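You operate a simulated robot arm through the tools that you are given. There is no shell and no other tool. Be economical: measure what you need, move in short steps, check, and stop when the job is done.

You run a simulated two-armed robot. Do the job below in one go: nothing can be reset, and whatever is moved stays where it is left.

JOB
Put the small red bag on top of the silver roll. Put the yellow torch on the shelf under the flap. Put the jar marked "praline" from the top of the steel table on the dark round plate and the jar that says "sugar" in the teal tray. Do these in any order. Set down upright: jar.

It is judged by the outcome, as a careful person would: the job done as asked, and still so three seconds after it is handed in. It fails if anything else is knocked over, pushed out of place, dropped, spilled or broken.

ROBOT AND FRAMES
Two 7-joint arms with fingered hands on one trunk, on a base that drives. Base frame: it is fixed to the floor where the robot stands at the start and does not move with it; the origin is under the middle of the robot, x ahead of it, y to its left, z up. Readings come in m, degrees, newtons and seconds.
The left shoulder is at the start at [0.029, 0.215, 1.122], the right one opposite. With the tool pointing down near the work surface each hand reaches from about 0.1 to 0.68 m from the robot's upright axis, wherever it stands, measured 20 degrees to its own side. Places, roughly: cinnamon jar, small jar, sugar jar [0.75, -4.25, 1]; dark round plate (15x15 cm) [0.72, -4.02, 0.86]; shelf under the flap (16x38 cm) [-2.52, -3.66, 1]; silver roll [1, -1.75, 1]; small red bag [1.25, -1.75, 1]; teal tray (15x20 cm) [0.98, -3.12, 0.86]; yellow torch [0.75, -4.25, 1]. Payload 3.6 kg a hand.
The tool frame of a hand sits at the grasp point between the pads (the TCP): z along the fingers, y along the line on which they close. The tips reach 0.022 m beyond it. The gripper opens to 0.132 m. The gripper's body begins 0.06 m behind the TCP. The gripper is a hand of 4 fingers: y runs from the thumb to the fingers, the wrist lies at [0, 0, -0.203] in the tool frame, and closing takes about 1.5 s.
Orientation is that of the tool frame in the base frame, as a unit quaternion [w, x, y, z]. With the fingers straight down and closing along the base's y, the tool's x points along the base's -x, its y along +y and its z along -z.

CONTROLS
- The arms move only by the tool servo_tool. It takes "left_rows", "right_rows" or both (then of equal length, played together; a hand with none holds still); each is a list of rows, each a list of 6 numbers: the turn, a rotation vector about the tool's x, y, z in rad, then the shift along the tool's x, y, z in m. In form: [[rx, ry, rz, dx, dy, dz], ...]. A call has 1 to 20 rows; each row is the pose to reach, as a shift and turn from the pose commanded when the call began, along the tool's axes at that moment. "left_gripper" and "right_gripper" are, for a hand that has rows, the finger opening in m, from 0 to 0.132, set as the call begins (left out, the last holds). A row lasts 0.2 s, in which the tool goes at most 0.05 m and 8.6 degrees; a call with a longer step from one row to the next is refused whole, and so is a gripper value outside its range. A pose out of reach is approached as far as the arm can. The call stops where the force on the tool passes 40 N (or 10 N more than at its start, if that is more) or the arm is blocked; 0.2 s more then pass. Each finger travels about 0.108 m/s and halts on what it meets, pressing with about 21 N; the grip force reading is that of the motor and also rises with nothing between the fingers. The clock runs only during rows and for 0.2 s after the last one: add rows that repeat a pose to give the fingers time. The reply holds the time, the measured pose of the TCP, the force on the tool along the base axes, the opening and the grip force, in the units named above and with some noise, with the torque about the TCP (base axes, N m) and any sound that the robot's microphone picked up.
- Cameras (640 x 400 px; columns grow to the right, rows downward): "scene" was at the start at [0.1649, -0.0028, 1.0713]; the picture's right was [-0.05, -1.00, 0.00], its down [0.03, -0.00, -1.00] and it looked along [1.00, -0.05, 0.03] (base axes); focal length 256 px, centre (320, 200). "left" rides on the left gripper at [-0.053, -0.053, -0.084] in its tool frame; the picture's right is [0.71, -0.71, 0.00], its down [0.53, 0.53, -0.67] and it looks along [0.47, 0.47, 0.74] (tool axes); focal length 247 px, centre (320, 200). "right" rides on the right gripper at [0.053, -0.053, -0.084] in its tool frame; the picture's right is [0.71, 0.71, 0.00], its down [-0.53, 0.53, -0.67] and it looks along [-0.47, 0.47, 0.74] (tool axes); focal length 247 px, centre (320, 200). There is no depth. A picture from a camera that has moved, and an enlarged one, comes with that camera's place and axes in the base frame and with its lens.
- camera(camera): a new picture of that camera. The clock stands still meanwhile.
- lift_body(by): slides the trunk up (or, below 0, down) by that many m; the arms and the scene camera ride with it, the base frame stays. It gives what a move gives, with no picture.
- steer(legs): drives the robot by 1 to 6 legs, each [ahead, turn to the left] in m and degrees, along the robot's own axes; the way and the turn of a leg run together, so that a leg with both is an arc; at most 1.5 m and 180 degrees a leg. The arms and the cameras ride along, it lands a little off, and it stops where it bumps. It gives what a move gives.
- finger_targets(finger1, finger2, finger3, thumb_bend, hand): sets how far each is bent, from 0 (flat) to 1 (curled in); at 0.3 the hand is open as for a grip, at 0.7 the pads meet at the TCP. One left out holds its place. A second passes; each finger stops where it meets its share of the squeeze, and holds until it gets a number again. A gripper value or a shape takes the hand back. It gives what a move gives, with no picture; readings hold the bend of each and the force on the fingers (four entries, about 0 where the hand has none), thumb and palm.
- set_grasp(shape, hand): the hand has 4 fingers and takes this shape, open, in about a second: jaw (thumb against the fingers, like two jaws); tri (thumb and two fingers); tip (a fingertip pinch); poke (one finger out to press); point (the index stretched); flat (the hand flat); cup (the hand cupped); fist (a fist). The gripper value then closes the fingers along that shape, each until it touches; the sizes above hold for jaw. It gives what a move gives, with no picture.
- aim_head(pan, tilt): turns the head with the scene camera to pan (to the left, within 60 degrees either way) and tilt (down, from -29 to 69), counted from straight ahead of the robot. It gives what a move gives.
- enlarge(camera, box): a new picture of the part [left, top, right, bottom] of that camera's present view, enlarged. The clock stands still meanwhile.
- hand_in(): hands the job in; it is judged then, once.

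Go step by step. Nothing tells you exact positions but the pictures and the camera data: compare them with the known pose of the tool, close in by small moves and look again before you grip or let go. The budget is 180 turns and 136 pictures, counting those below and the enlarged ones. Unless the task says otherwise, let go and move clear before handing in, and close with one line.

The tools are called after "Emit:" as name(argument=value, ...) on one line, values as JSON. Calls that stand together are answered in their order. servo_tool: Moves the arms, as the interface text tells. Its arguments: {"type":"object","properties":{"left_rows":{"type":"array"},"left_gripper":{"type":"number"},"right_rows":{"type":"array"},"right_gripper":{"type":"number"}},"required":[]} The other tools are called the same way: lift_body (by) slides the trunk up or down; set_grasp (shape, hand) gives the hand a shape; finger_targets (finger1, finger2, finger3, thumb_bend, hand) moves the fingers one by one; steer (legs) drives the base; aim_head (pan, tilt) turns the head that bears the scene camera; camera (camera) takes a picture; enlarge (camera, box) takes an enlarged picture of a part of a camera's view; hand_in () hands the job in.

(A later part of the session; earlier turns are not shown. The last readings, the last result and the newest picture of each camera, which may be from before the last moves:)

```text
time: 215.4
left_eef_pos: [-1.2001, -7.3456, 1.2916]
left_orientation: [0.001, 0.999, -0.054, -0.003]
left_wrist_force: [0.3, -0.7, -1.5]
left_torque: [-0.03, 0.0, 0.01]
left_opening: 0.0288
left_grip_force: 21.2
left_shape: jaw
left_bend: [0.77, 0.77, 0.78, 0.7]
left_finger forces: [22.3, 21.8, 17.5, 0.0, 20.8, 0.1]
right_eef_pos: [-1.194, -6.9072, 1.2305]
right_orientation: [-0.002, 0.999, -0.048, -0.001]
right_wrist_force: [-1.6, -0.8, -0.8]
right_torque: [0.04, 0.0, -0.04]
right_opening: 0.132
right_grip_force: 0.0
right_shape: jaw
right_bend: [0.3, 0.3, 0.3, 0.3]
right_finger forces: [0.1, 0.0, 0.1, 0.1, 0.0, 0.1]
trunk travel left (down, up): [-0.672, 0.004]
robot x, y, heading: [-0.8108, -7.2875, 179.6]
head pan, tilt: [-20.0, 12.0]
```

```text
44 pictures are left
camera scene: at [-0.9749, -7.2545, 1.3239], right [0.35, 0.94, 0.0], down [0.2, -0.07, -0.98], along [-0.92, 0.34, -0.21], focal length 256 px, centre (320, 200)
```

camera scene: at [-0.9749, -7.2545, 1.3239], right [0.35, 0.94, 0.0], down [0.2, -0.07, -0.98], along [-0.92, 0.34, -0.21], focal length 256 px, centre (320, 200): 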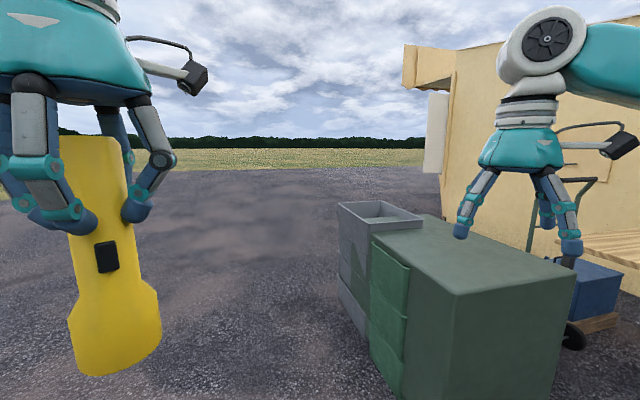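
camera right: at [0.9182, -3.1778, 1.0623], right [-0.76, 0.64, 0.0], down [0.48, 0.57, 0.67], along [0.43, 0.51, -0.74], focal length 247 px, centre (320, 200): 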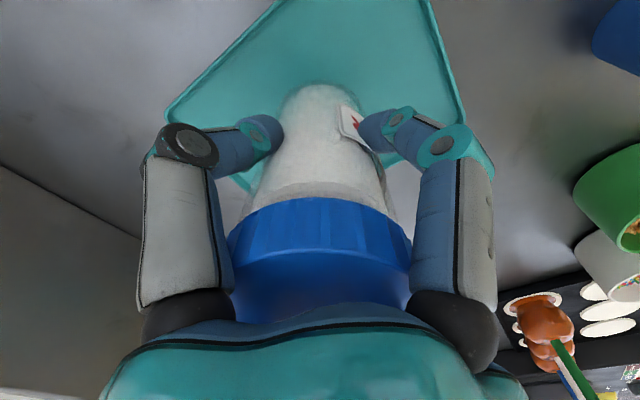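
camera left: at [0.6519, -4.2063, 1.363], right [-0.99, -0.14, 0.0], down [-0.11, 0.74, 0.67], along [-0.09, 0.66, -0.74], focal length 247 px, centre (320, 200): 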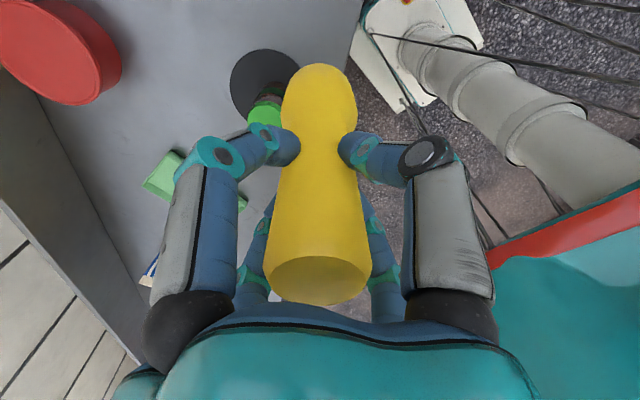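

The stall runs to x≈-4.2, so the flap is mid-wall. I drive west, then north.

Emit:
steer(legs=[[1.4, 0], [1.3, 0]])

Emit:
steer(legs=[[0, -45]])

Emit:
steer(legs=[[0, -45]])

Emit:
steer(legs=[[1.4, 0]])

Emit:
aim_head(pan=-20, tilt=5)

Emit:
camera(camera="scene")

```text
time: 228.7
left_eef_pos: [-3.9394, -7.2872, 1.2903]
left_orientation: [0.001, 0.998, -0.062, -0.003]
left_wrist_force: [-0.5, 0.6, -2.8]
left_torque: [-0.01, 0.01, 0.02]
left_opening: 0.0289
left_grip_force: 20.5
left_shape: jaw
left_bend: [0.77, 0.77, 0.78, 0.7]
left_finger forces: [22.5, 21.9, 17.4, 0.1, 20.9, 0.0]
right_eef_pos: [-3.9276, -6.8525, 1.2298]
right_orientation: [-0.001, 0.999, -0.054, -0.001]
right_wrist_force: [-0.5, 0.7, -0.3]
right_torque: [0.02, -0.02, -0.04]
right_opening: 0.1319
right_grip_force: 0.1
right_shape: jaw
right_bend: [0.3, 0.3, 0.3, 0.3]
right_finger forces: [0.2, 0.0, 0.1, 0.1, 0.1, 0.0]
trunk travel left (down, up): [-0.672, 0.004]
robot x, y, heading: [-3.5473, -7.2401, 179.0]
head pan, tilt: [-20.0, 12.0]
```

```text
time: 231.1
left_eef_pos: [-3.8642, -7.0017, 1.2899]
left_orientation: [0.001, 0.902, -0.432, -0.003]
left_wrist_force: [-0.5, 0.8, -1.7]
left_torque: [-0.03, 0.01, 0.01]
left_opening: 0.0286
left_grip_force: 21.6
left_shape: jaw
left_bend: [0.77, 0.77, 0.78, 0.7]
left_finger forces: [23.3, 21.1, 17.2, 0.0, 19.6, 0.0]
right_eef_pos: [-3.5507, -6.696, 1.2295]
right_orientation: [-0.002, 0.905, -0.426, 0.0]
right_wrist_force: [-0.4, 0.7, -0.6]
right_torque: [0.0, -0.01, 0.02]
right_opening: 0.1319
right_grip_force: 0.0
right_shape: jaw
right_bend: [0.3, 0.3, 0.3, 0.3]
right_finger forces: [0.0, 0.1, 0.0, 0.0, 0.1, 0.0]
trunk travel left (down, up): [-0.672, 0.004]
robot x, y, heading: [-3.5731, -7.2637, 135.2]
head pan, tilt: [-20.0, 12.0]
```

```text
time: 233.7
left_eef_pos: [-3.5915, -6.8689, 1.2922]
left_orientation: [0.001, -0.666, 0.746, 0.004]
left_wrist_force: [0.2, -0.4, -1.8]
left_torque: [0.01, 0.05, -0.04]
left_opening: 0.0286
left_grip_force: 21.4
left_shape: jaw
left_bend: [0.51, 0.77, 0.78, 0.7]
left_finger forces: [22.6, 20.9, 16.9, 0.1, 19.8, 0.0]
right_eef_pos: [-3.1544, -6.8763, 1.2297]
right_orientation: [0.002, -0.671, 0.741, 0.0]
right_wrist_force: [0.0, 0.8, 0.3]
right_torque: [-0.01, 0.02, -0.02]
right_opening: 0.1322
right_grip_force: 0.1
right_shape: jaw
right_bend: [0.3, 0.3, 0.3, 0.3]
right_finger forces: [0.1, 0.0, 0.1, 0.0, 0.0, 0.0]
trunk travel left (down, up): [-0.672, 0.004]
robot x, y, heading: [-3.6053, -7.2595, 89.8]
head pan, tilt: [-20.0, 12.0]
```

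```text
time: 240.7
left_eef_pos: [-3.5992, -5.4499, 1.2916]
left_orientation: [0.0, -0.668, 0.744, 0.004]
left_wrist_force: [0.5, 0.0, -2.4]
left_torque: [0.0, -0.01, -0.01]
left_opening: 0.029
left_grip_force: 21.2
left_shape: jaw
left_bend: [0.51, 0.77, 0.78, 0.7]
left_finger forces: [22.3, 20.8, 17.2, 0.0, 20.4, 0.1]
right_eef_pos: [-3.1616, -5.4558, 1.2309]
right_orientation: [0.003, -0.674, 0.738, 0.0]
right_wrist_force: [-0.4, 0.2, 0.3]
right_torque: [0.0, 0.01, 0.01]
right_opening: 0.1319
right_grip_force: 0.1
right_shape: jaw
right_bend: [0.3, 0.3, 0.3, 0.3]
right_finger forces: [0.0, 0.0, 0.1, 0.0, 0.0, 0.1]
trunk travel left (down, up): [-0.672, 0.004]
robot x, y, heading: [-3.6132, -5.8425, 90.6]
head pan, tilt: [-20.0, 12.0]
```

```text
time: 241.4
left_eef_pos: [-3.5981, -5.4501, 1.2918]
left_orientation: [0.0, -0.668, 0.744, 0.003]
left_wrist_force: [-0.4, -0.9, -2.4]
left_torque: [-0.02, -0.03, -0.01]
left_opening: 0.0289
left_grip_force: 21.4
left_shape: jaw
left_bend: [0.51, 0.77, 0.78, 0.7]
left_finger forces: [22.3, 20.7, 17.2, 0.1, 20.3, 0.1]
right_eef_pos: [-3.1612, -5.4553, 1.2307]
right_orientation: [0.003, -0.674, 0.739, 0.001]
right_wrist_force: [-0.7, 0.6, 0.5]
right_torque: [0.0, -0.02, -0.01]
right_opening: 0.1321
right_grip_force: 0.2
right_shape: jaw
right_bend: [0.3, 0.3, 0.3, 0.3]
right_finger forces: [0.0, 0.1, 0.0, 0.1, 0.0, 0.1]
trunk travel left (down, up): [-0.672, 0.004]
robot x, y, heading: [-3.6145, -5.8384, 90.2]
head pan, tilt: [-20.0, 5.0]
```

```text
43 pictures are left
camera scene: at [-3.5822, -5.6758, 1.3351], right [0.94, -0.34, 0.0], down [-0.03, -0.08, -1.0], along [0.33, 0.94, -0.09], focal length 256 px, centre (320, 200)
```

scene: 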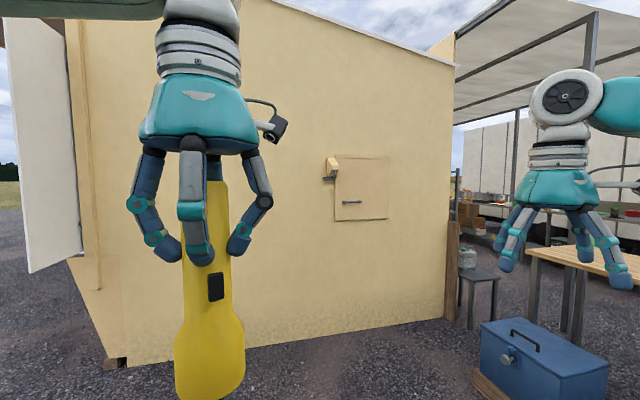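

The flap is visible ahead on the south wall. I zoom in on its mechanism.

Emit:
enlarge(camera="scene", box=[310, 140, 410, 230])

Emit:
enlarge(camera="scene", box=[130, 140, 290, 400])

```text
4.44 times, centred on (360, 185) of scene
camera zoom: at [-3.5822, -5.6758, 1.3351], right [0.94, -0.34, 0.0], down [-0.03, -0.08, -1.0], along [0.33, 0.94, -0.09], focal length 1137 px, centre (142, 267)
```

zoom: 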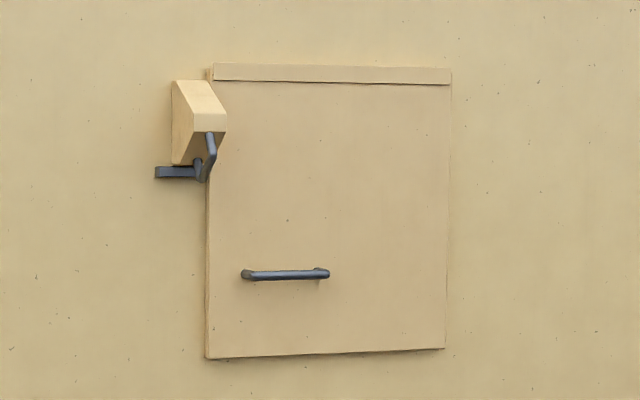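

```text
1.54 times, centred on (210, 270) of scene
camera zoom: at [-3.5822, -5.6758, 1.3351], right [0.94, -0.34, 0.0], down [-0.03, -0.08, -1.0], along [0.33, 0.94, -0.09], focal length 394 px, centre (489, 92)
```

zoom: 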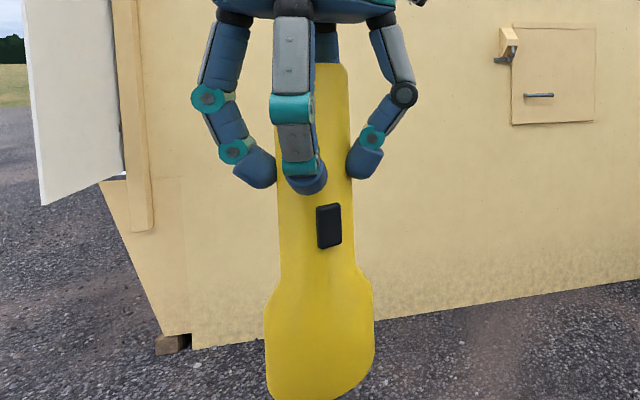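

The flap (z≈1.0–1.5, x≈-2.83…-2.34) is hinged at its top, with a handle at its lower left and some catch block at the upper left. I drive closer in front of it.

Emit:
steer(legs=[[0, -35], [1.25, 0], [0, 35]])

Emit:
aim_head(pan=0, tilt=0)

Emit:
camera(camera="scene")

```text
time: 251.0
left_eef_pos: [-2.8925, -4.436, 1.2922]
left_orientation: [0.0, -0.665, 0.747, 0.004]
left_wrist_force: [-0.5, 0.5, -2.0]
left_torque: [-0.05, 0.0, 0.03]
left_opening: 0.0288
left_grip_force: 21.1
left_shape: jaw
left_bend: [0.51, 0.77, 0.78, 0.7]
left_finger forces: [22.8, 20.4, 16.7, 0.0, 19.6, 0.0]
right_eef_pos: [-2.4554, -4.4444, 1.2317]
right_orientation: [0.003, -0.67, 0.742, 0.0]
right_wrist_force: [-0.3, -0.3, -0.4]
right_torque: [-0.01, 0.01, 0.0]
right_opening: 0.1321
right_grip_force: 0.1
right_shape: jaw
right_bend: [0.3, 0.3, 0.3, 0.3]
right_finger forces: [0.0, 0.0, 0.0, 0.1, 0.0, 0.0]
trunk travel left (down, up): [-0.672, 0.004]
robot x, y, heading: [-2.8821, -4.823, 89.3]
head pan, tilt: [-20.0, 5.0]
```

```text
time: 251.9
left_eef_pos: [-2.8914, -4.436, 1.2925]
left_orientation: [0.0, -0.665, 0.747, 0.004]
left_wrist_force: [0.1, 0.4, -1.7]
left_torque: [0.0, 0.02, 0.05]
left_opening: 0.0288
left_grip_force: 20.8
left_shape: jaw
left_bend: [0.51, 0.77, 0.79, 0.7]
left_finger forces: [22.9, 21.1, 17.3, 0.0, 20.1, 0.0]
right_eef_pos: [-2.4533, -4.445, 1.2311]
right_orientation: [0.002, -0.67, 0.742, 0.0]
right_wrist_force: [-0.3, -0.3, 0.4]
right_torque: [0.0, 0.02, 0.01]
right_opening: 0.1323
right_grip_force: 0.0
right_shape: jaw
right_bend: [0.3, 0.3, 0.3, 0.3]
right_finger forces: [0.1, 0.0, 0.1, 0.0, 0.0, 0.0]
trunk travel left (down, up): [-0.672, 0.004]
robot x, y, heading: [-2.8835, -4.8266, 89.6]
head pan, tilt: [0.0, 0.0]
```

```text
40 pictures are left
camera scene: at [-2.8824, -4.6583, 1.3431], right [1.0, -0.01, 0.0], down [0.0, 0.0, -1.0], along [0.01, 1.0, 0.0], focal length 256 px, centre (320, 200)
```

scene: 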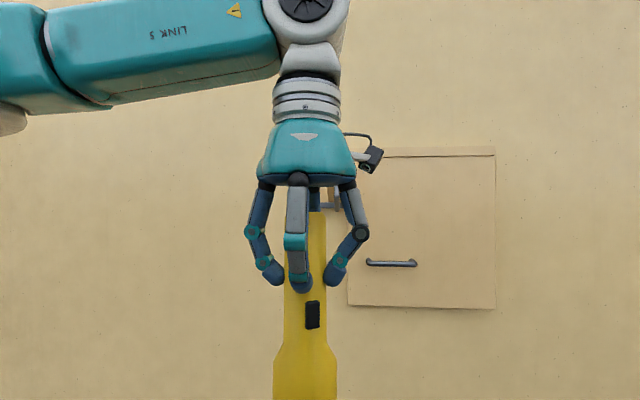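

I move the left hand aside to see the catch.

Emit:
servo_tool(left_rows=[[0, 0, 0, 0, 0.04, 0], [0, 0, 0, 0, 0.08, 0], [0, 0, 0, 0, 0.12, 0], [0, 0, 0, 0, 0.16, 0], [0, 0, 0, 0, 0.2, 0], [0, 0, 0, 0, 0.24, 0], [0, 0, 0, 0, 0.24, 0]])

Emit:
enlarge(camera="scene", box=[270, 120, 510, 320])

```text
time: 253.5
left_eef_pos: [-3.1309, -4.4085, 1.2936]
left_orientation: [0.0, -0.665, 0.747, 0.003]
left_wrist_force: [1.1, 0.2, -2.5]
left_torque: [-0.03, 0.03, 0.0]
left_opening: 0.0288
left_grip_force: 21.2
left_shape: jaw
left_bend: [0.51, 0.77, 0.79, 0.7]
left_finger forces: [22.8, 20.9, 16.6, 0.1, 20.0, 0.0]
right_eef_pos: [-2.455, -4.4441, 1.2313]
right_orientation: [0.002, -0.67, 0.742, 0.001]
right_wrist_force: [0.3, 0.3, -0.6]
right_torque: [0.0, 0.01, 0.02]
right_opening: 0.1319
right_grip_force: 0.1
right_shape: jaw
right_bend: [0.3, 0.3, 0.3, 0.3]
right_finger forces: [0.0, 0.0, 0.0, 0.0, 0.1, 0.1]
trunk travel left (down, up): [-0.672, 0.004]
robot x, y, heading: [-2.8843, -4.8267, 89.8]
head pan, tilt: [0.0, 0.0]
```

```text
2.00 times, centred on (390, 220) of scene
camera zoom: at [-2.8823, -4.6579, 1.3431], right [1.0, -0.01, 0.0], down [0.0, 0.0, -1.0], along [0.01, 1.0, 0.0], focal length 512 px, centre (180, 160)
```

zoom: 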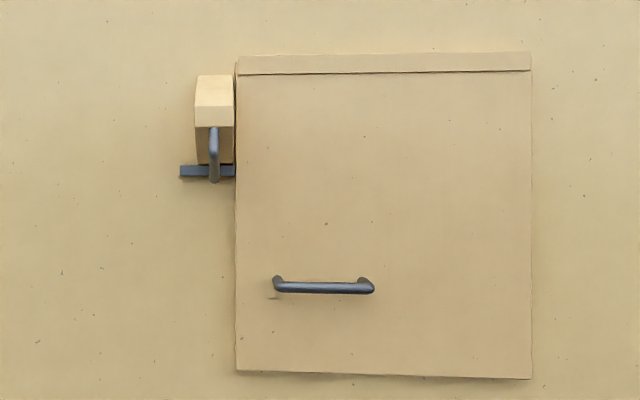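

The handle bar is at roughly [-2.65, -3.85, 1.14]. I drive 25 cm closer, then orient the right hand forward with a 45° roll so two fingers pass above and two below the bar.

Emit:
steer(legs=[[0.25, 0]])

Emit:
servo_tool(right_rows=[[0.05, -0.12, -0.05, 0, 0, 0], [0.1, -0.24, -0.1, 0, 0.01, 0], [0.15, -0.36, -0.15, 0, 0.02, 0], [0.2, -0.48, -0.2, 0, 0.03, 0], [0.25, -0.6, -0.25, 0, 0.04, 0], [0.3, -0.72, -0.3, 0, 0.06, 0], [0.35, -0.84, -0.35, 0, 0.08, 0], [0.4, -0.96, -0.4, 0, 0.1, 0], [0.45, -1.08, -0.45, 0, 0.12, 0.01], [0.5, -1.2, -0.5, 0, 0.14, 0.02], [0.55, -1.32, -0.55, 0, 0.16, 0.04], [0.59, -1.42, -0.59, 0, 0.17, 0.05], [0.614, -1.4825, -0.614, 0, 0.18, 0.06], [0.614, -1.4825, -0.614, 0, 0.18, 0.06]])

Emit:
camera(camera="scene")

Emit:
camera(camera="right")

```text
time: 255.3
left_eef_pos: [-3.1303, -4.1577, 1.2941]
left_orientation: [0.0, -0.666, 0.746, 0.003]
left_wrist_force: [-0.2, 0.9, -1.5]
left_torque: [-0.02, 0.0, 0.0]
left_opening: 0.0288
left_grip_force: 21.1
left_shape: jaw
left_bend: [0.51, 0.77, 0.79, 0.7]
left_finger forces: [22.9, 20.9, 16.6, 0.0, 19.9, 0.0]
right_eef_pos: [-2.4535, -4.1926, 1.2316]
right_orientation: [0.002, -0.671, 0.741, 0.0]
right_wrist_force: [-0.4, 0.1, -0.3]
right_torque: [0.0, -0.03, -0.03]
right_opening: 0.1318
right_grip_force: 0.0
right_shape: jaw
right_bend: [0.3, 0.3, 0.3, 0.3]
right_finger forces: [0.0, 0.1, 0.0, 0.1, 0.0, 0.1]
trunk travel left (down, up): [-0.672, 0.004]
robot x, y, heading: [-2.8787, -4.5755, 89.8]
head pan, tilt: [0.0, 0.0]
```

```text
time: 258.3
left_eef_pos: [-3.1299, -4.1575, 1.2939]
left_orientation: [0.0, -0.666, 0.746, 0.004]
left_wrist_force: [-0.7, -0.1, -1.5]
left_torque: [-0.01, -0.04, 0.03]
left_opening: 0.0288
left_grip_force: 21.0
left_shape: jaw
left_bend: [0.51, 0.77, 0.79, 0.7]
left_finger forces: [23.1, 20.8, 16.7, 0.0, 19.8, 0.0]
right_eef_pos: [-2.6345, -4.1771, 1.1721]
right_orientation: [0.668, -0.638, 0.301, 0.237]
right_wrist_force: [-0.2, -1.0, 0.4]
right_torque: [0.02, -0.01, 0.02]
right_opening: 0.132
right_grip_force: 0.0
right_shape: jaw
right_bend: [0.3, 0.3, 0.3, 0.3]
right_finger forces: [0.1, 0.0, 0.0, 0.1, 0.0, 0.1]
right hand out of reach, approached as far as the arm can: row 6, 7, 8, 9, 10
trunk travel left (down, up): [-0.672, 0.004]
robot x, y, heading: [-2.8807, -4.5755, 89.9]
head pan, tilt: [0.0, 0.0]
```

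```text
38 pictures are left
camera scene: at [-2.8825, -4.4074, 1.3431], right [1.0, -0.01, 0.0], down [0.0, 0.0, -1.0], along [0.01, 1.0, 0.0], focal length 256 px, centre (320, 200)
```

scene: 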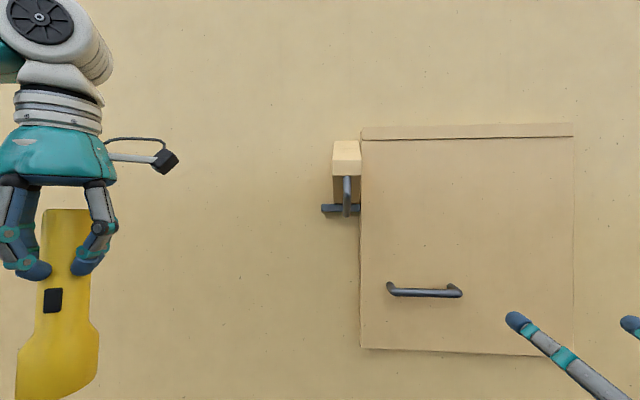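

```text
37 pictures are left
camera right: at [-2.5663, -4.2655, 1.1722], right [0.0, 0.0, -1.0], down [-0.81, -0.59, 0.0], along [-0.59, 0.81, 0.0], focal length 247 px, centre (320, 200)
```

right: 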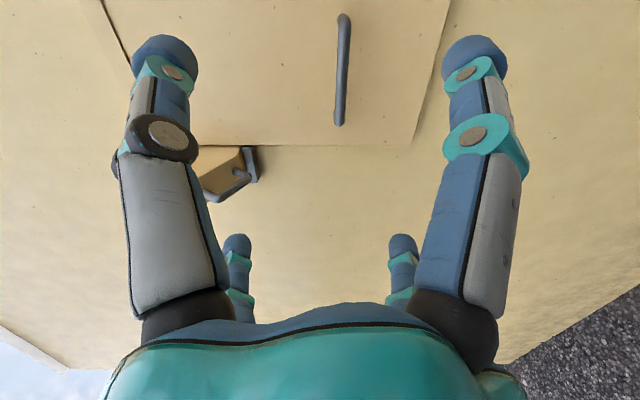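

The hand is oriented well; the bar lies at about [-2.633, -3.81, 1.134]. I approach to a few centimetres from it.

Emit:
servo_tool(right_rows=[[0, 0, 0, 0.003, 0.01, 0.045], [0, 0, 0, 0.005, 0.02, 0.09], [0, 0, 0, 0.007, 0.03, 0.135], [0, 0, 0, 0.009, 0.037, 0.18], [0, 0, 0, 0.0109, 0.0431, 0.226], [0, 0, 0, 0.0109, 0.0431, 0.26], [0, 0, 0, 0.0109, 0.0431, 0.285], [0, 0, 0, 0.0109, 0.0431, 0.285]])

Emit:
camera(camera="right")

Emit:
camera(camera="scene")

```text
time: 260.1
left_eef_pos: [-3.129, -4.1586, 1.2944]
left_orientation: [0.0, -0.666, 0.746, 0.003]
left_wrist_force: [-0.5, -0.4, -1.9]
left_torque: [0.0, 0.0, -0.03]
left_opening: 0.0287
left_grip_force: 20.8
left_shape: jaw
left_bend: [0.51, 0.77, 0.79, 0.7]
left_finger forces: [23.1, 20.9, 16.6, 0.1, 20.0, 0.0]
right_eef_pos: [-2.6251, -3.8889, 1.1345]
right_orientation: [0.667, -0.638, 0.301, 0.238]
right_wrist_force: [-1.0, -0.2, 0.2]
right_torque: [0.0, -0.02, 0.02]
right_opening: 0.1319
right_grip_force: 0.1
right_shape: jaw
right_bend: [0.3, 0.3, 0.3, 0.3]
right_finger forces: [0.0, 0.0, 0.0, 0.0, 0.0, 0.0]
trunk travel left (down, up): [-0.672, 0.004]
robot x, y, heading: [-2.8835, -4.5746, 89.6]
head pan, tilt: [0.0, 0.0]
```

```text
36 pictures are left
camera right: at [-2.5574, -3.9792, 1.1352], right [0.0, 0.0, -1.0], down [-0.81, -0.59, -0.01], along [-0.59, 0.81, 0.0], focal length 247 px, centre (320, 200)
```

right: 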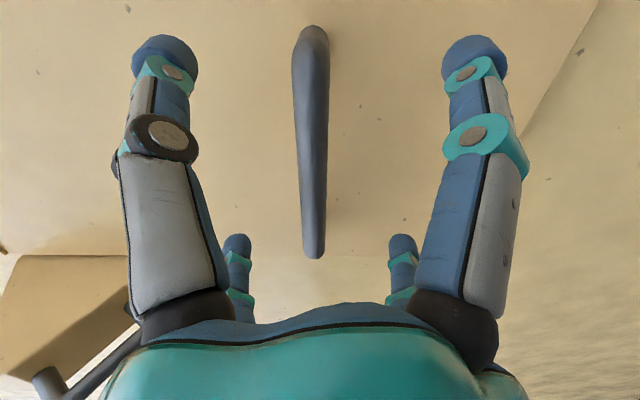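

```text
35 pictures are left
camera scene: at [-2.8816, -4.4076, 1.3432], right [1.0, -0.01, 0.0], down [0.0, 0.0, -1.0], along [0.01, 1.0, 0.0], focal length 256 px, centre (320, 200)
```

scene: 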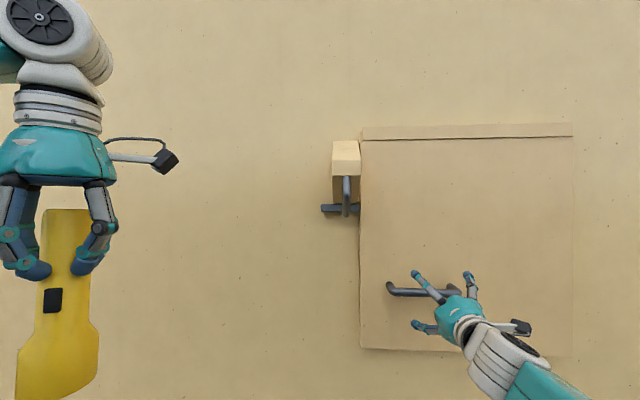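

The bar is between the finger pairs. I advance the last 7 cm.

Emit:
servo_tool(right_rows=[[0, 0, 0, -0.002, -0.002, 0.02], [0, 0, 0, -0.0035, -0.0035, 0.04], [0, 0, 0, -0.0035, -0.0035, 0.055], [0, 0, 0, -0.0035, -0.0035, 0.065], [0, 0, 0, -0.0035, -0.0035, 0.072], [0, 0, 0, -0.0035, -0.0035, 0.072]])

Emit:
camera(camera="right")

```text
time: 261.5
left_eef_pos: [-3.1298, -4.1644, 1.2969]
left_orientation: [0.002, -0.666, 0.746, 0.004]
left_wrist_force: [0.1, -0.2, -1.5]
left_torque: [-0.01, 0.05, -0.03]
left_opening: 0.0289
left_grip_force: 20.6
left_shape: jaw
left_bend: [0.51, 0.77, 0.79, 0.7]
left_finger forces: [23.1, 20.9, 16.8, 0.0, 19.9, 0.0]
right_eef_pos: [-2.6211, -3.8227, 1.1401]
right_orientation: [0.667, -0.639, 0.301, 0.237]
right_wrist_force: [-0.9, -34.7, -5.8]
right_torque: [-0.18, -0.24, 1.14]
right_opening: 0.1318
right_grip_force: 0.1
right_shape: jaw
right_bend: [0.29, 0.27, 0.28, 0.3]
right_finger forces: [3.7, 14.0, 13.8, 0.0, 3.6, 0.1]
trunk travel left (down, up): [-0.672, 0.004]
robot x, y, heading: [-2.8821, -4.574, 89.7]
head pan, tilt: [0.0, 0.0]
```

```text
34 pictures are left
camera right: at [-2.5527, -3.9138, 1.1401], right [0.0, 0.0, -1.0], down [-0.81, -0.59, -0.01], along [-0.59, 0.81, 0.0], focal length 247 px, centre (320, 200)
```

right: 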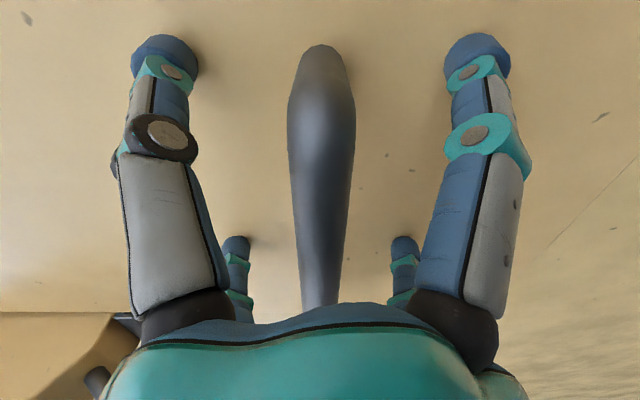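

Fingertips touch the panel; I back off 6 mm and close on the bar.

Emit:
servo_tool(right_rows=[[0, 0, 0, 0, 0, -0.008], [0, 0, 0, 0, 0, -0.008], [0, 0, 0, 0, 0, -0.008], [0, 0, 0, 0, 0, -0.008], [0, 0, 0, 0, 0, -0.008], [0, 0, 0, 0, 0, -0.008], [0, 0, 0, 0, 0, -0.008], [0, 0, 0, 0, 0, -0.008], [0, 0, 0, 0, 0, -0.008], [0, 0, 0, 0, 0, -0.008]], right_gripper=0.0)

Emit:
camera(camera="right")

```text
time: 263.7
left_eef_pos: [-3.131, -4.1576, 1.2939]
left_orientation: [0.0, -0.666, 0.746, 0.003]
left_wrist_force: [0.0, 0.6, -1.6]
left_torque: [-0.02, 0.0, -0.01]
left_opening: 0.029
left_grip_force: 20.8
left_shape: jaw
left_bend: [0.51, 0.77, 0.79, 0.7]
left_finger forces: [23.1, 21.0, 16.6, 0.0, 19.8, 0.0]
right_eef_pos: [-2.6224, -3.8255, 1.1406]
right_orientation: [0.667, -0.639, 0.3, 0.237]
right_wrist_force: [-0.5, 0.2, 0.7]
right_torque: [-0.02, -0.01, 0.02]
right_opening: 0.0159
right_grip_force: 20.8
right_shape: jaw
right_bend: [0.78, 0.78, 0.78, 0.64]
right_finger forces: [0.1, 0.0, 0.0, 0.0, 0.0, 0.0]
trunk travel left (down, up): [-0.672, 0.004]
robot x, y, heading: [-2.8834, -4.5735, 89.8]
head pan, tilt: [0.0, 0.0]
```

```text
33 pictures are left
camera right: at [-2.5533, -3.9157, 1.1399], right [0.0, 0.0, -1.0], down [-0.81, -0.59, -0.01], along [-0.59, 0.81, 0.0], focal length 247 px, centre (320, 200)
```

right: 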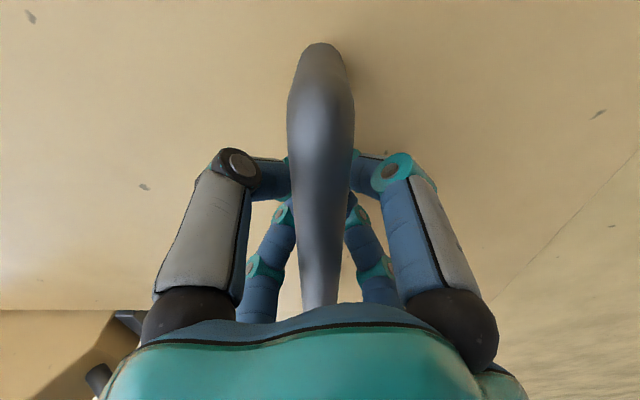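

The fingers encircle the bar. I pull the flap along its arc to about 20 degrees and watch forces.

Emit:
servo_tool(right_rows=[[-0.0616, 0.0612, -0.0087, -0.0004, -0.005, -0.0319], [-0.123, 0.122, -0.017, -0.0028, -0.0118, -0.0633], [-0.185, 0.1835, -0.026, -0.0072, -0.0206, -0.0941], [-0.2464, 0.2447, -0.0349, -0.0135, -0.0312, -0.124], [-0.2464, 0.2447, -0.0349, -0.0135, -0.0312, -0.124]])

Emit:
camera(camera="scene")

```text
time: 264.9
left_eef_pos: [-3.1304, -4.1572, 1.2946]
left_orientation: [0.0, -0.666, 0.746, 0.003]
left_wrist_force: [-0.5, -0.6, -1.5]
left_torque: [0.0, -0.03, 0.02]
left_opening: 0.0287
left_grip_force: 20.3
left_shape: jaw
left_bend: [0.51, 0.77, 0.79, 0.7]
left_finger forces: [23.2, 20.8, 16.6, 0.0, 19.9, 0.0]
right_eef_pos: [-2.6198, -3.9526, 1.1712]
right_orientation: [-0.546, 0.745, -0.337, -0.18]
right_wrist_force: [-0.1, 1.0, -3.5]
right_torque: [0.04, 0.05, 0.0]
right_opening: 0.0159
right_grip_force: 20.7
right_shape: jaw
right_bend: [0.78, 0.78, 0.78, 0.65]
right_finger forces: [3.2, 0.0, 0.0, 0.1, 0.0, 0.0]
right hand out of reach, approached as far as the arm can: row 1
trunk travel left (down, up): [-0.672, 0.004]
robot x, y, heading: [-2.8813, -4.5771, 89.7]
head pan, tilt: [0.0, 0.0]
```

```text
32 pictures are left
camera scene: at [-2.8824, -4.4066, 1.343], right [1.0, -0.01, 0.0], down [0.0, 0.0, -1.0], along [0.01, 1.0, 0.0], focal length 256 px, centre (320, 200)
```

scene: 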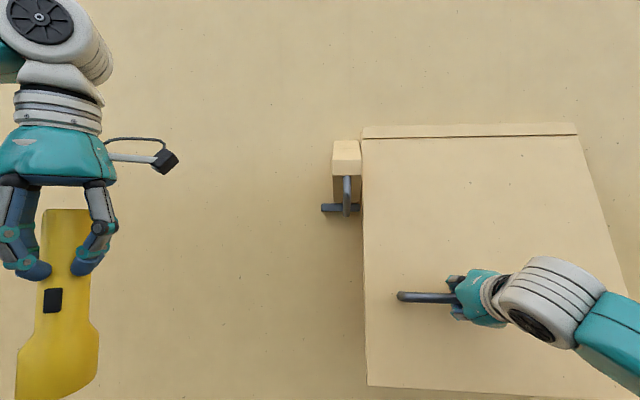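

The flap swings freely. I continue the arc to about 45 degrees.

Emit:
servo_tool(right_rows=[[-0.0618, 0.061, -0.0087, -0.0007, -0.0053, -0.0319], [-0.1236, 0.122, -0.0174, -0.0028, -0.012, -0.0635], [-0.1854, 0.183, -0.0261, -0.0075, -0.0212, -0.094], [-0.2471, 0.244, -0.0348, -0.0136, -0.0316, -0.1242], [-0.3089, 0.305, -0.0435, -0.022, -0.0443, -0.1528], [-0.3089, 0.305, -0.0435, -0.022, -0.0443, -0.1528]])

Emit:
camera(camera="scene")

```text
time: 266.3
left_eef_pos: [-3.1326, -4.1611, 1.2934]
left_orientation: [0.002, -0.667, 0.745, 0.002]
left_wrist_force: [0.2, 0.2, -2.5]
left_torque: [-0.04, 0.0, 0.0]
left_opening: 0.0287
left_grip_force: 21.0
left_shape: jaw
left_bend: [0.51, 0.77, 0.79, 0.7]
left_finger forces: [23.2, 20.8, 16.7, 0.0, 20.0, 0.0]
right_eef_pos: [-2.6248, -4.0835, 1.264]
right_orientation: [-0.368, 0.849, -0.365, -0.104]
right_wrist_force: [-22.6, -15.9, -24.6]
right_torque: [0.33, 0.56, -0.66]
right_opening: 0.0158
right_grip_force: 21.3
right_shape: jaw
right_bend: [0.78, 0.78, 0.78, 0.65]
right_finger forces: [29.2, 0.0, 0.1, 0.0, 0.0, 0.0]
trunk travel left (down, up): [-0.672, 0.004]
robot x, y, heading: [-2.8876, -4.5738, 89.7]
head pan, tilt: [0.0, 0.0]
```

```text
31 pictures are left
camera scene: at [-2.8849, -4.4082, 1.3431], right [1.0, -0.01, 0.0], down [0.0, 0.0, -1.0], along [0.01, 1.0, 0.0], focal length 256 px, centre (320, 200)
```

scene: 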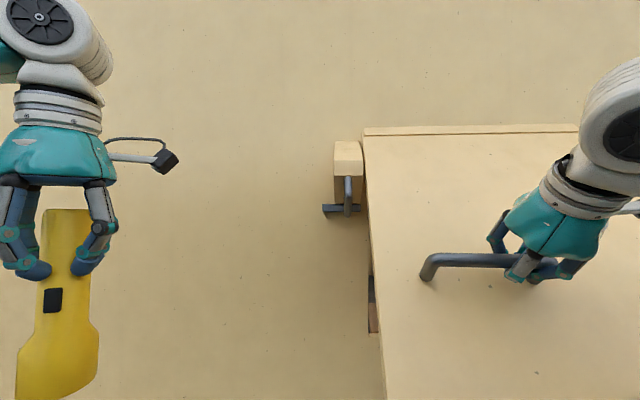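

Force has built up to ~37 N; my hinge estimate is a bit off. I relax the hand slightly in the direction of the force and read again.

Emit:
servo_tool(right_rows=[[0, 0, 0, 0, 0.012, 0.0], [0, 0, 0, 0, 0.02, 0.0], [0, 0, 0, 0, 0.02, 0.0]])

Emit:
camera(camera="right")

```text
time: 267.1
left_eef_pos: [-3.1292, -4.1565, 1.2947]
left_orientation: [-0.001, -0.665, 0.746, 0.003]
left_wrist_force: [0.0, -0.5, -2.6]
left_torque: [-0.01, 0.03, -0.02]
left_opening: 0.0288
left_grip_force: 21.2
left_shape: jaw
left_bend: [0.51, 0.77, 0.79, 0.7]
left_finger forces: [23.1, 21.0, 16.7, 0.0, 19.9, 0.1]
right_eef_pos: [-2.631, -4.0859, 1.2573]
right_orientation: [-0.375, 0.843, -0.371, -0.104]
right_wrist_force: [11.5, 13.9, 5.9]
right_torque: [-0.03, 0.04, -0.07]
right_opening: 0.0156
right_grip_force: 20.7
right_shape: jaw
right_bend: [0.78, 0.78, 0.78, 0.63]
right_finger forces: [0.1, 0.1, 1.8, 0.0, 17.5, 0.1]
trunk travel left (down, up): [-0.672, 0.004]
robot x, y, heading: [-2.8797, -4.5765, 89.8]
head pan, tilt: [0.0, 0.0]
```

```text
30 pictures are left
camera right: at [-2.5635, -4.1491, 1.3214], right [0.0, -0.7, -0.71], down [-0.81, -0.42, 0.41], along [-0.59, 0.58, -0.57], focal length 247 px, centre (320, 200)
```

right: 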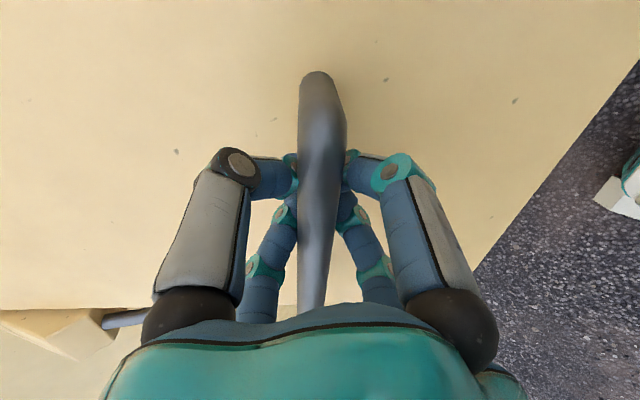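

The bar is caged with some play; fitted hinge is at [y -3.811, z 1.513]. I continue to about 65 degrees.

Emit:
servo_tool(right_rows=[[-0.0614, 0.0614, -0.009, -0.0043, -0.0087, -0.0303], [-0.1227, 0.1228, -0.0179, -0.006, -0.0151, -0.0621], [-0.1841, 0.1842, -0.0269, -0.0097, -0.0234, -0.0934], [-0.2454, 0.2456, -0.0359, -0.0155, -0.0336, -0.1236], [-0.2454, 0.2456, -0.0359, -0.0155, -0.0336, -0.1236]])

Emit:
camera(camera="scene")

```text
time: 268.3
left_eef_pos: [-3.1304, -4.1578, 1.2945]
left_orientation: [0.001, -0.666, 0.746, 0.003]
left_wrist_force: [-0.2, -0.3, -2.1]
left_torque: [0.01, -0.03, -0.04]
left_opening: 0.0288
left_grip_force: 21.2
left_shape: jaw
left_bend: [0.51, 0.77, 0.79, 0.7]
left_finger forces: [23.2, 20.9, 16.7, 0.0, 19.9, 0.0]
right_eef_pos: [-2.6385, -4.1537, 1.3683]
right_orientation: [-0.219, 0.898, -0.38, -0.037]
right_wrist_force: [-5.3, -5.1, -12.1]
right_torque: [0.05, 0.11, -0.12]
right_opening: 0.0151
right_grip_force: 21.0
right_shape: jaw
right_bend: [0.78, 0.78, 0.78, 0.65]
right_finger forces: [3.2, 0.1, 0.1, 0.1, 0.0, 0.0]
trunk travel left (down, up): [-0.672, 0.004]
robot x, y, heading: [-2.8841, -4.5734, 89.9]
head pan, tilt: [0.0, 0.0]
```

```text
29 pictures are left
camera scene: at [-2.8824, -4.4069, 1.343], right [1.0, -0.01, 0.0], down [0.0, 0.0, -1.0], along [0.01, 1.0, 0.0], focal length 256 px, centre (320, 200)
```

scene: 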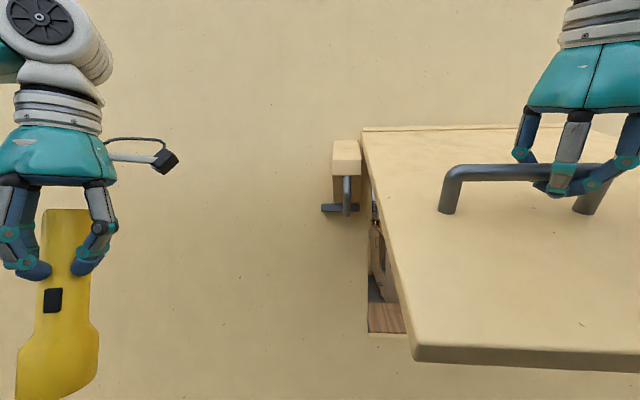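

I lift further to about 85 degrees and listen for the catch.

Emit:
servo_tool(right_rows=[[-0.0618, 0.061, -0.0087, 0.0004, -0.0041, -0.0322], [-0.1236, 0.1219, -0.0175, -0.0012, -0.0104, -0.064], [-0.1855, 0.1829, -0.0262, -0.0047, -0.0185, -0.0954], [-0.2473, 0.2439, -0.0349, -0.0103, -0.0285, -0.1259], [-0.2473, 0.2439, -0.0349, -0.0103, -0.0285, -0.1259]])

Emit:
camera(camera="scene")

```text
time: 269.5
left_eef_pos: [-3.1328, -4.1612, 1.2941]
left_orientation: [0.002, -0.666, 0.746, 0.003]
left_wrist_force: [0.0, -0.6, -1.7]
left_torque: [0.0, -0.01, 0.01]
left_opening: 0.0289
left_grip_force: 20.8
left_shape: jaw
left_bend: [0.51, 0.77, 0.79, 0.7]
left_finger forces: [23.2, 20.9, 16.7, 0.0, 19.9, 0.0]
right_eef_pos: [-2.6376, -4.1825, 1.4981]
right_orientation: [-0.061, 0.922, -0.381, 0.029]
right_wrist_force: [-10.8, -11.0, -9.3]
right_torque: [0.08, 0.13, -0.25]
right_opening: 0.0151
right_grip_force: 21.2
right_shape: jaw
right_bend: [0.78, 0.78, 0.78, 0.65]
right_finger forces: [35.3, 0.0, 0.0, 0.0, 0.0, 0.1]
trunk travel left (down, up): [-0.672, 0.004]
robot x, y, heading: [-2.8794, -4.5731, 89.7]
head pan, tilt: [0.0, 0.0]
```

```text
28 pictures are left
camera scene: at [-2.8839, -4.4097, 1.3434], right [1.0, -0.01, 0.0], down [0.0, 0.0, -1.0], along [0.01, 1.0, 0.0], focal length 256 px, centre (320, 200)
```

scene: 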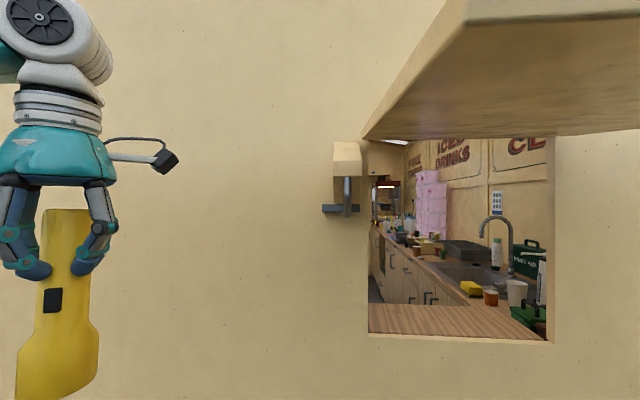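

The flap is fully up and the shelf (wooden sill, z≈1.0) is visible. I lower slightly to test whether the catch holds it.

Emit:
servo_tool(right_rows=[[0.05, -0.05, 0.007, 0, 0.008, 0.02], [0.1, -0.1, 0.014, 0, 0.012, 0.05], [0.16, -0.16, 0.02, 0, 0.016, 0.08], [0.16, -0.16, 0.02, 0, 0.016, 0.08]])

Emit:
camera(camera="scene")

```text
time: 270.5
left_eef_pos: [-3.1305, -4.1504, 1.2914]
left_orientation: [-0.002, -0.666, 0.746, 0.001]
left_wrist_force: [-0.7, -1.1, -2.4]
left_torque: [0.0, -0.02, -0.01]
left_opening: 0.0288
left_grip_force: 21.0
left_shape: jaw
left_bend: [0.51, 0.77, 0.79, 0.7]
left_finger forces: [23.3, 20.9, 16.8, 0.1, 19.9, 0.0]
right_eef_pos: [-2.6371, -4.1738, 1.4126]
right_orientation: [-0.166, 0.908, -0.384, -0.017]
right_wrist_force: [0.2, 38.6, 2.3]
right_torque: [-0.13, 0.0, 0.05]
right_opening: 0.0149
right_grip_force: 21.1
right_shape: jaw
right_bend: [0.78, 0.78, 0.78, 0.63]
right_finger forces: [0.1, 0.1, 11.4, 0.0, 28.0, 0.1]
trunk travel left (down, up): [-0.672, 0.004]
robot x, y, heading: [-2.8814, -4.5793, 89.8]
head pan, tilt: [0.0, 0.0]
```

```text
27 pictures are left
camera scene: at [-2.8821, -4.3955, 1.3418], right [1.0, 0.0, 0.0], down [0.0, -0.01, -1.0], along [0.0, 1.0, -0.01], focal length 256 px, centre (320, 200)
```

scene: 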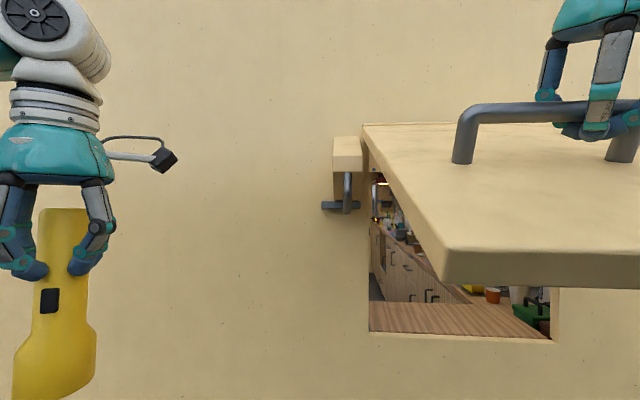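

I lower the hand a little more to see whether the flap follows or rests.

Emit:
servo_tool(right_rows=[[0, 0, 0, -0.007, -0.0065, 0.003], [0.05, -0.05, 0.007, -0.004, -0.0015, 0.02], [0.0986, -0.0984, 0.0135, -0.0014, 0.0036, 0.0362], [0.0986, -0.0984, 0.0135, -0.0014, 0.0036, 0.0362]])

Emit:
camera(camera="scene")

```text
time: 271.5
left_eef_pos: [-3.1294, -4.1494, 1.2913]
left_orientation: [-0.004, -0.666, 0.746, 0.0]
left_wrist_force: [0.4, 0.0, -2.0]
left_torque: [0.02, 0.0, 0.0]
left_opening: 0.029
left_grip_force: 20.7
left_shape: jaw
left_bend: [0.51, 0.77, 0.79, 0.7]
left_finger forces: [23.2, 20.9, 16.6, 0.0, 20.0, 0.0]
right_eef_pos: [-2.6369, -4.1614, 1.3775]
right_orientation: [-0.229, 0.894, -0.381, -0.043]
right_wrist_force: [6.8, 36.7, 5.8]
right_torque: [-0.2, -0.03, -0.06]
right_opening: 0.0154
right_grip_force: 20.7
right_shape: jaw
right_bend: [0.78, 0.78, 0.78, 0.61]
right_finger forces: [0.1, 0.0, 15.6, 0.0, 25.0, 0.0]
trunk travel left (down, up): [-0.672, 0.004]
robot x, y, heading: [-2.8831, -4.5778, 89.8]
head pan, tilt: [0.0, 0.0]
```

```text
26 pictures are left
camera scene: at [-2.8806, -4.3921, 1.3414], right [1.0, -0.01, 0.0], down [0.0, -0.01, -1.0], along [0.01, 1.0, -0.01], focal length 256 px, centre (320, 200)
```

scene: 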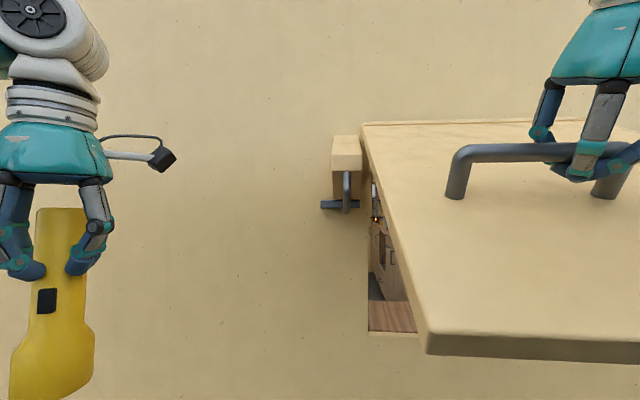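

The flap follows the hand, so the block must be a manually operated catch. I zoom on it to understand.

Emit:
enlarge(camera="scene", box=[305, 110, 405, 230])

Emit:
camera(camera="left")

```text
3.33 times, centred on (355, 170) of scene
camera zoom: at [-2.8806, -4.3921, 1.3414], right [1.0, -0.01, 0.0], down [0.0, -0.01, -1.0], along [0.01, 1.0, -0.01], focal length 853 px, centre (203, 300)
```

zoom: 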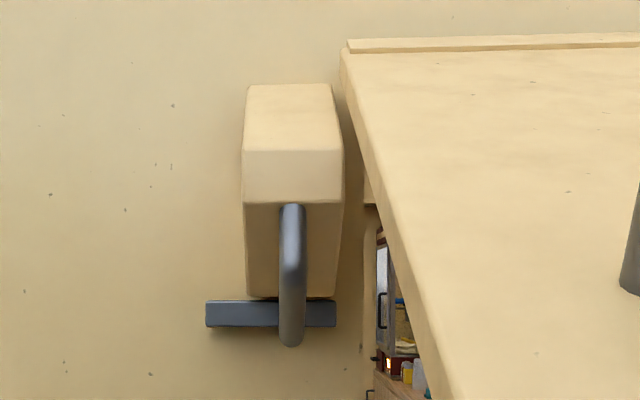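

```text
24 pictures are left
camera left: at [-3.069, -4.1031, 1.3757], right [0.62, -0.78, 0.0], down [-0.58, -0.46, 0.67], along [-0.53, -0.42, -0.74], focal length 247 px, centre (320, 200)
```

left: 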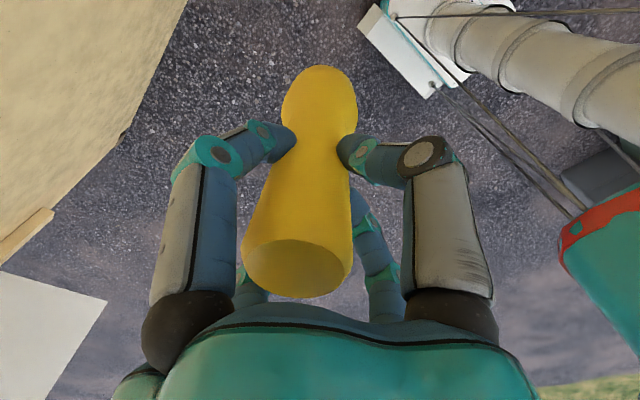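

The catch is a block sliding on a rail with a pull handle, just left of the flap. Plan: raise the flap again with the right hand and, with the torch-holding left hand pitched forward, push the catch's handle to the right under the flap. First raise the flap and prepare the left hand.

Emit:
servo_tool(right_rows=[[-0.0646, 0.0641, -0.0089, -0.0128, -0.0161, -0.0231], [-0.1292, 0.1282, -0.0178, -0.0164, -0.0238, -0.0524], [-0.1938, 0.1924, -0.0268, -0.0213, -0.0327, -0.0809], [-0.2584, 0.2565, -0.0357, -0.028, -0.0435, -0.1102], [-0.2584, 0.2565, -0.0357, -0.028, -0.0435, -0.1102], [-0.2584, 0.2565, -0.0357, -0.028, -0.0435, -0.1102], [-0.2584, 0.2565, -0.0357, -0.028, -0.0435, -0.1102], [-0.2584, 0.2565, -0.0357, -0.028, -0.0435, -0.1102], [-0.2584, 0.2565, -0.0357, -0.028, -0.0435, -0.1102], [-0.2584, 0.2565, -0.0357, -0.028, -0.0435, -0.1102], [-0.2584, 0.2565, -0.0357, -0.028, -0.0435, -0.1102], [-0.2584, 0.2565, -0.0357, -0.028, -0.0435, -0.1102], [-0.2584, 0.2565, -0.0357, -0.028, -0.0435, -0.1102]], left_rows=[[0, -0.13, 0, -0.005, -0.01, 0], [0, -0.26, 0, -0.012, -0.02, 0], [0, -0.39, 0, -0.02, -0.03, 0], [0, -0.52, 0, -0.027, -0.045, -0.01], [0, -0.65, 0, -0.035, -0.06, -0.015], [0, -0.78, 0, -0.042, -0.075, -0.02], [0, -0.91, 0, -0.05, -0.09, -0.025], [0, -1.04, 0, -0.058, -0.105, -0.03], [0, -1.17, 0, -0.066, -0.12, -0.037], [0, -1.3, 0, -0.074, -0.135, -0.043], [0, -1.43, 0, -0.082, -0.145, -0.05], [0, -1.57, 0, -0.088, -0.151, -0.054], [0, -1.57, 0, -0.088, -0.151, -0.054]])

Emit:
camera(camera="scene")

```text
time: 274.3
left_eef_pos: [-2.9724, -4.0911, 1.3493]
left_orientation: [0.528, -0.469, 0.526, 0.474]
left_wrist_force: [-0.3, 0.2, -2.2]
left_torque: [-0.13, 0.04, 0.0]
left_opening: 0.0286
left_grip_force: 21.2
left_shape: jaw
left_bend: [0.51, 0.77, 0.79, 0.7]
left_finger forces: [22.8, 19.6, 18.3, 0.0, 19.6, 0.1]
right_eef_pos: [-2.6375, -4.1825, 1.5017]
right_orientation: [-0.063, 0.923, -0.38, 0.028]
right_wrist_force: [-9.4, -16.2, -8.8]
right_torque: [0.1, 0.16, -0.29]
right_opening: 0.0149
right_grip_force: 21.0
right_shape: jaw
right_bend: [0.78, 0.78, 0.78, 0.65]
right_finger forces: [35.3, 0.1, 0.0, 0.1, 0.1, 0.0]
trunk travel left (down, up): [-0.672, 0.004]
robot x, y, heading: [-2.8825, -4.5752, 89.3]
head pan, tilt: [0.0, 0.0]
```

```text
23 pictures are left
camera scene: at [-2.8828, -4.4112, 1.3436], right [1.0, -0.01, 0.0], down [0.0, 0.0, -1.0], along [0.01, 1.0, 0.0], focal length 256 px, centre (320, 200)
```

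scene: 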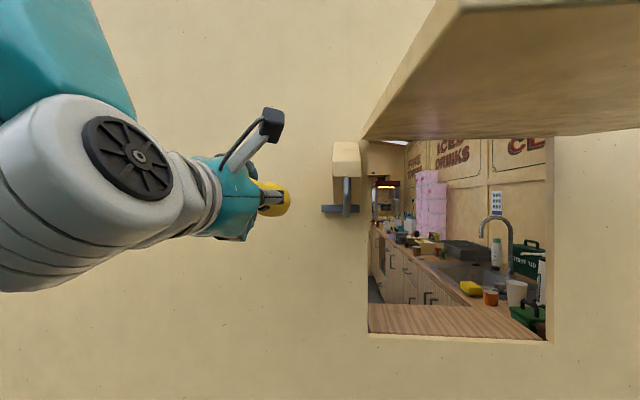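

The flap is up and the left hand points forward. I now move the torch body beside the catch handle and push right.

Emit:
servo_tool(left_rows=[[0, 0, 0, 0.005, 0.005, 0.045], [0, 0, 0, 0.01, 0.01, 0.09], [0, 0, 0, 0.014, 0.0139, 0.1252], [0, 0, 0, 0.014, -0.03, 0.13], [0, 0, 0, 0.014, -0.065, 0.134], [0, 0, 0, 0.014, -0.0855, 0.1362], [0, 0, 0, 0.014, -0.1, 0.138], [0, 0, 0, 0.014, -0.1153, 0.1395], [0, 0, 0, 0.014, -0.13, 0.141], [0, 0, 0, 0.014, -0.145, 0.1428], [0, 0, 0, 0.014, -0.16, 0.1445], [0, 0, 0, 0.014, -0.175, 0.146], [0, 0, 0, 0.014, -0.175, 0.146]])

Emit:
camera(camera="scene")

```text
time: 277.1
left_eef_pos: [-2.7826, -3.9667, 1.3351]
left_orientation: [0.528, -0.469, 0.525, 0.475]
left_wrist_force: [-10.0, -1.5, -2.3]
left_torque: [-0.27, 0.08, 0.84]
left_opening: 0.0286
left_grip_force: 20.6
left_shape: jaw
left_bend: [0.51, 0.8, 0.79, 0.7]
left_finger forces: [22.0, 29.7, 21.9, 0.1, 17.5, 0.0]
right_eef_pos: [-2.6394, -4.1826, 1.502]
right_orientation: [-0.063, 0.922, -0.381, 0.029]
right_wrist_force: [-1.9, -16.4, -9.7]
right_torque: [0.13, 0.11, -0.28]
right_opening: 0.015
right_grip_force: 20.9
right_shape: jaw
right_bend: [0.78, 0.78, 0.78, 0.65]
right_finger forces: [33.7, 0.0, 0.0, 0.1, 0.0, 0.1]
trunk travel left (down, up): [-0.672, 0.004]
robot x, y, heading: [-2.8799, -4.5745, 89.6]
head pan, tilt: [0.0, 0.0]
```

```text
22 pictures are left
camera scene: at [-2.8839, -4.411, 1.3436], right [1.0, -0.01, 0.0], down [0.0, 0.0, -1.0], along [0.01, 1.0, 0.0], focal length 256 px, centre (320, 200)
```

scene: 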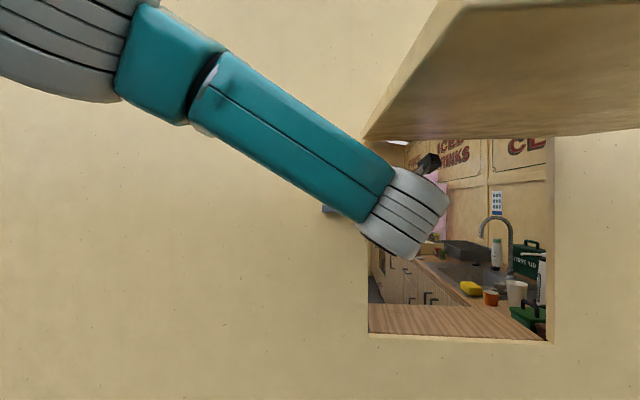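

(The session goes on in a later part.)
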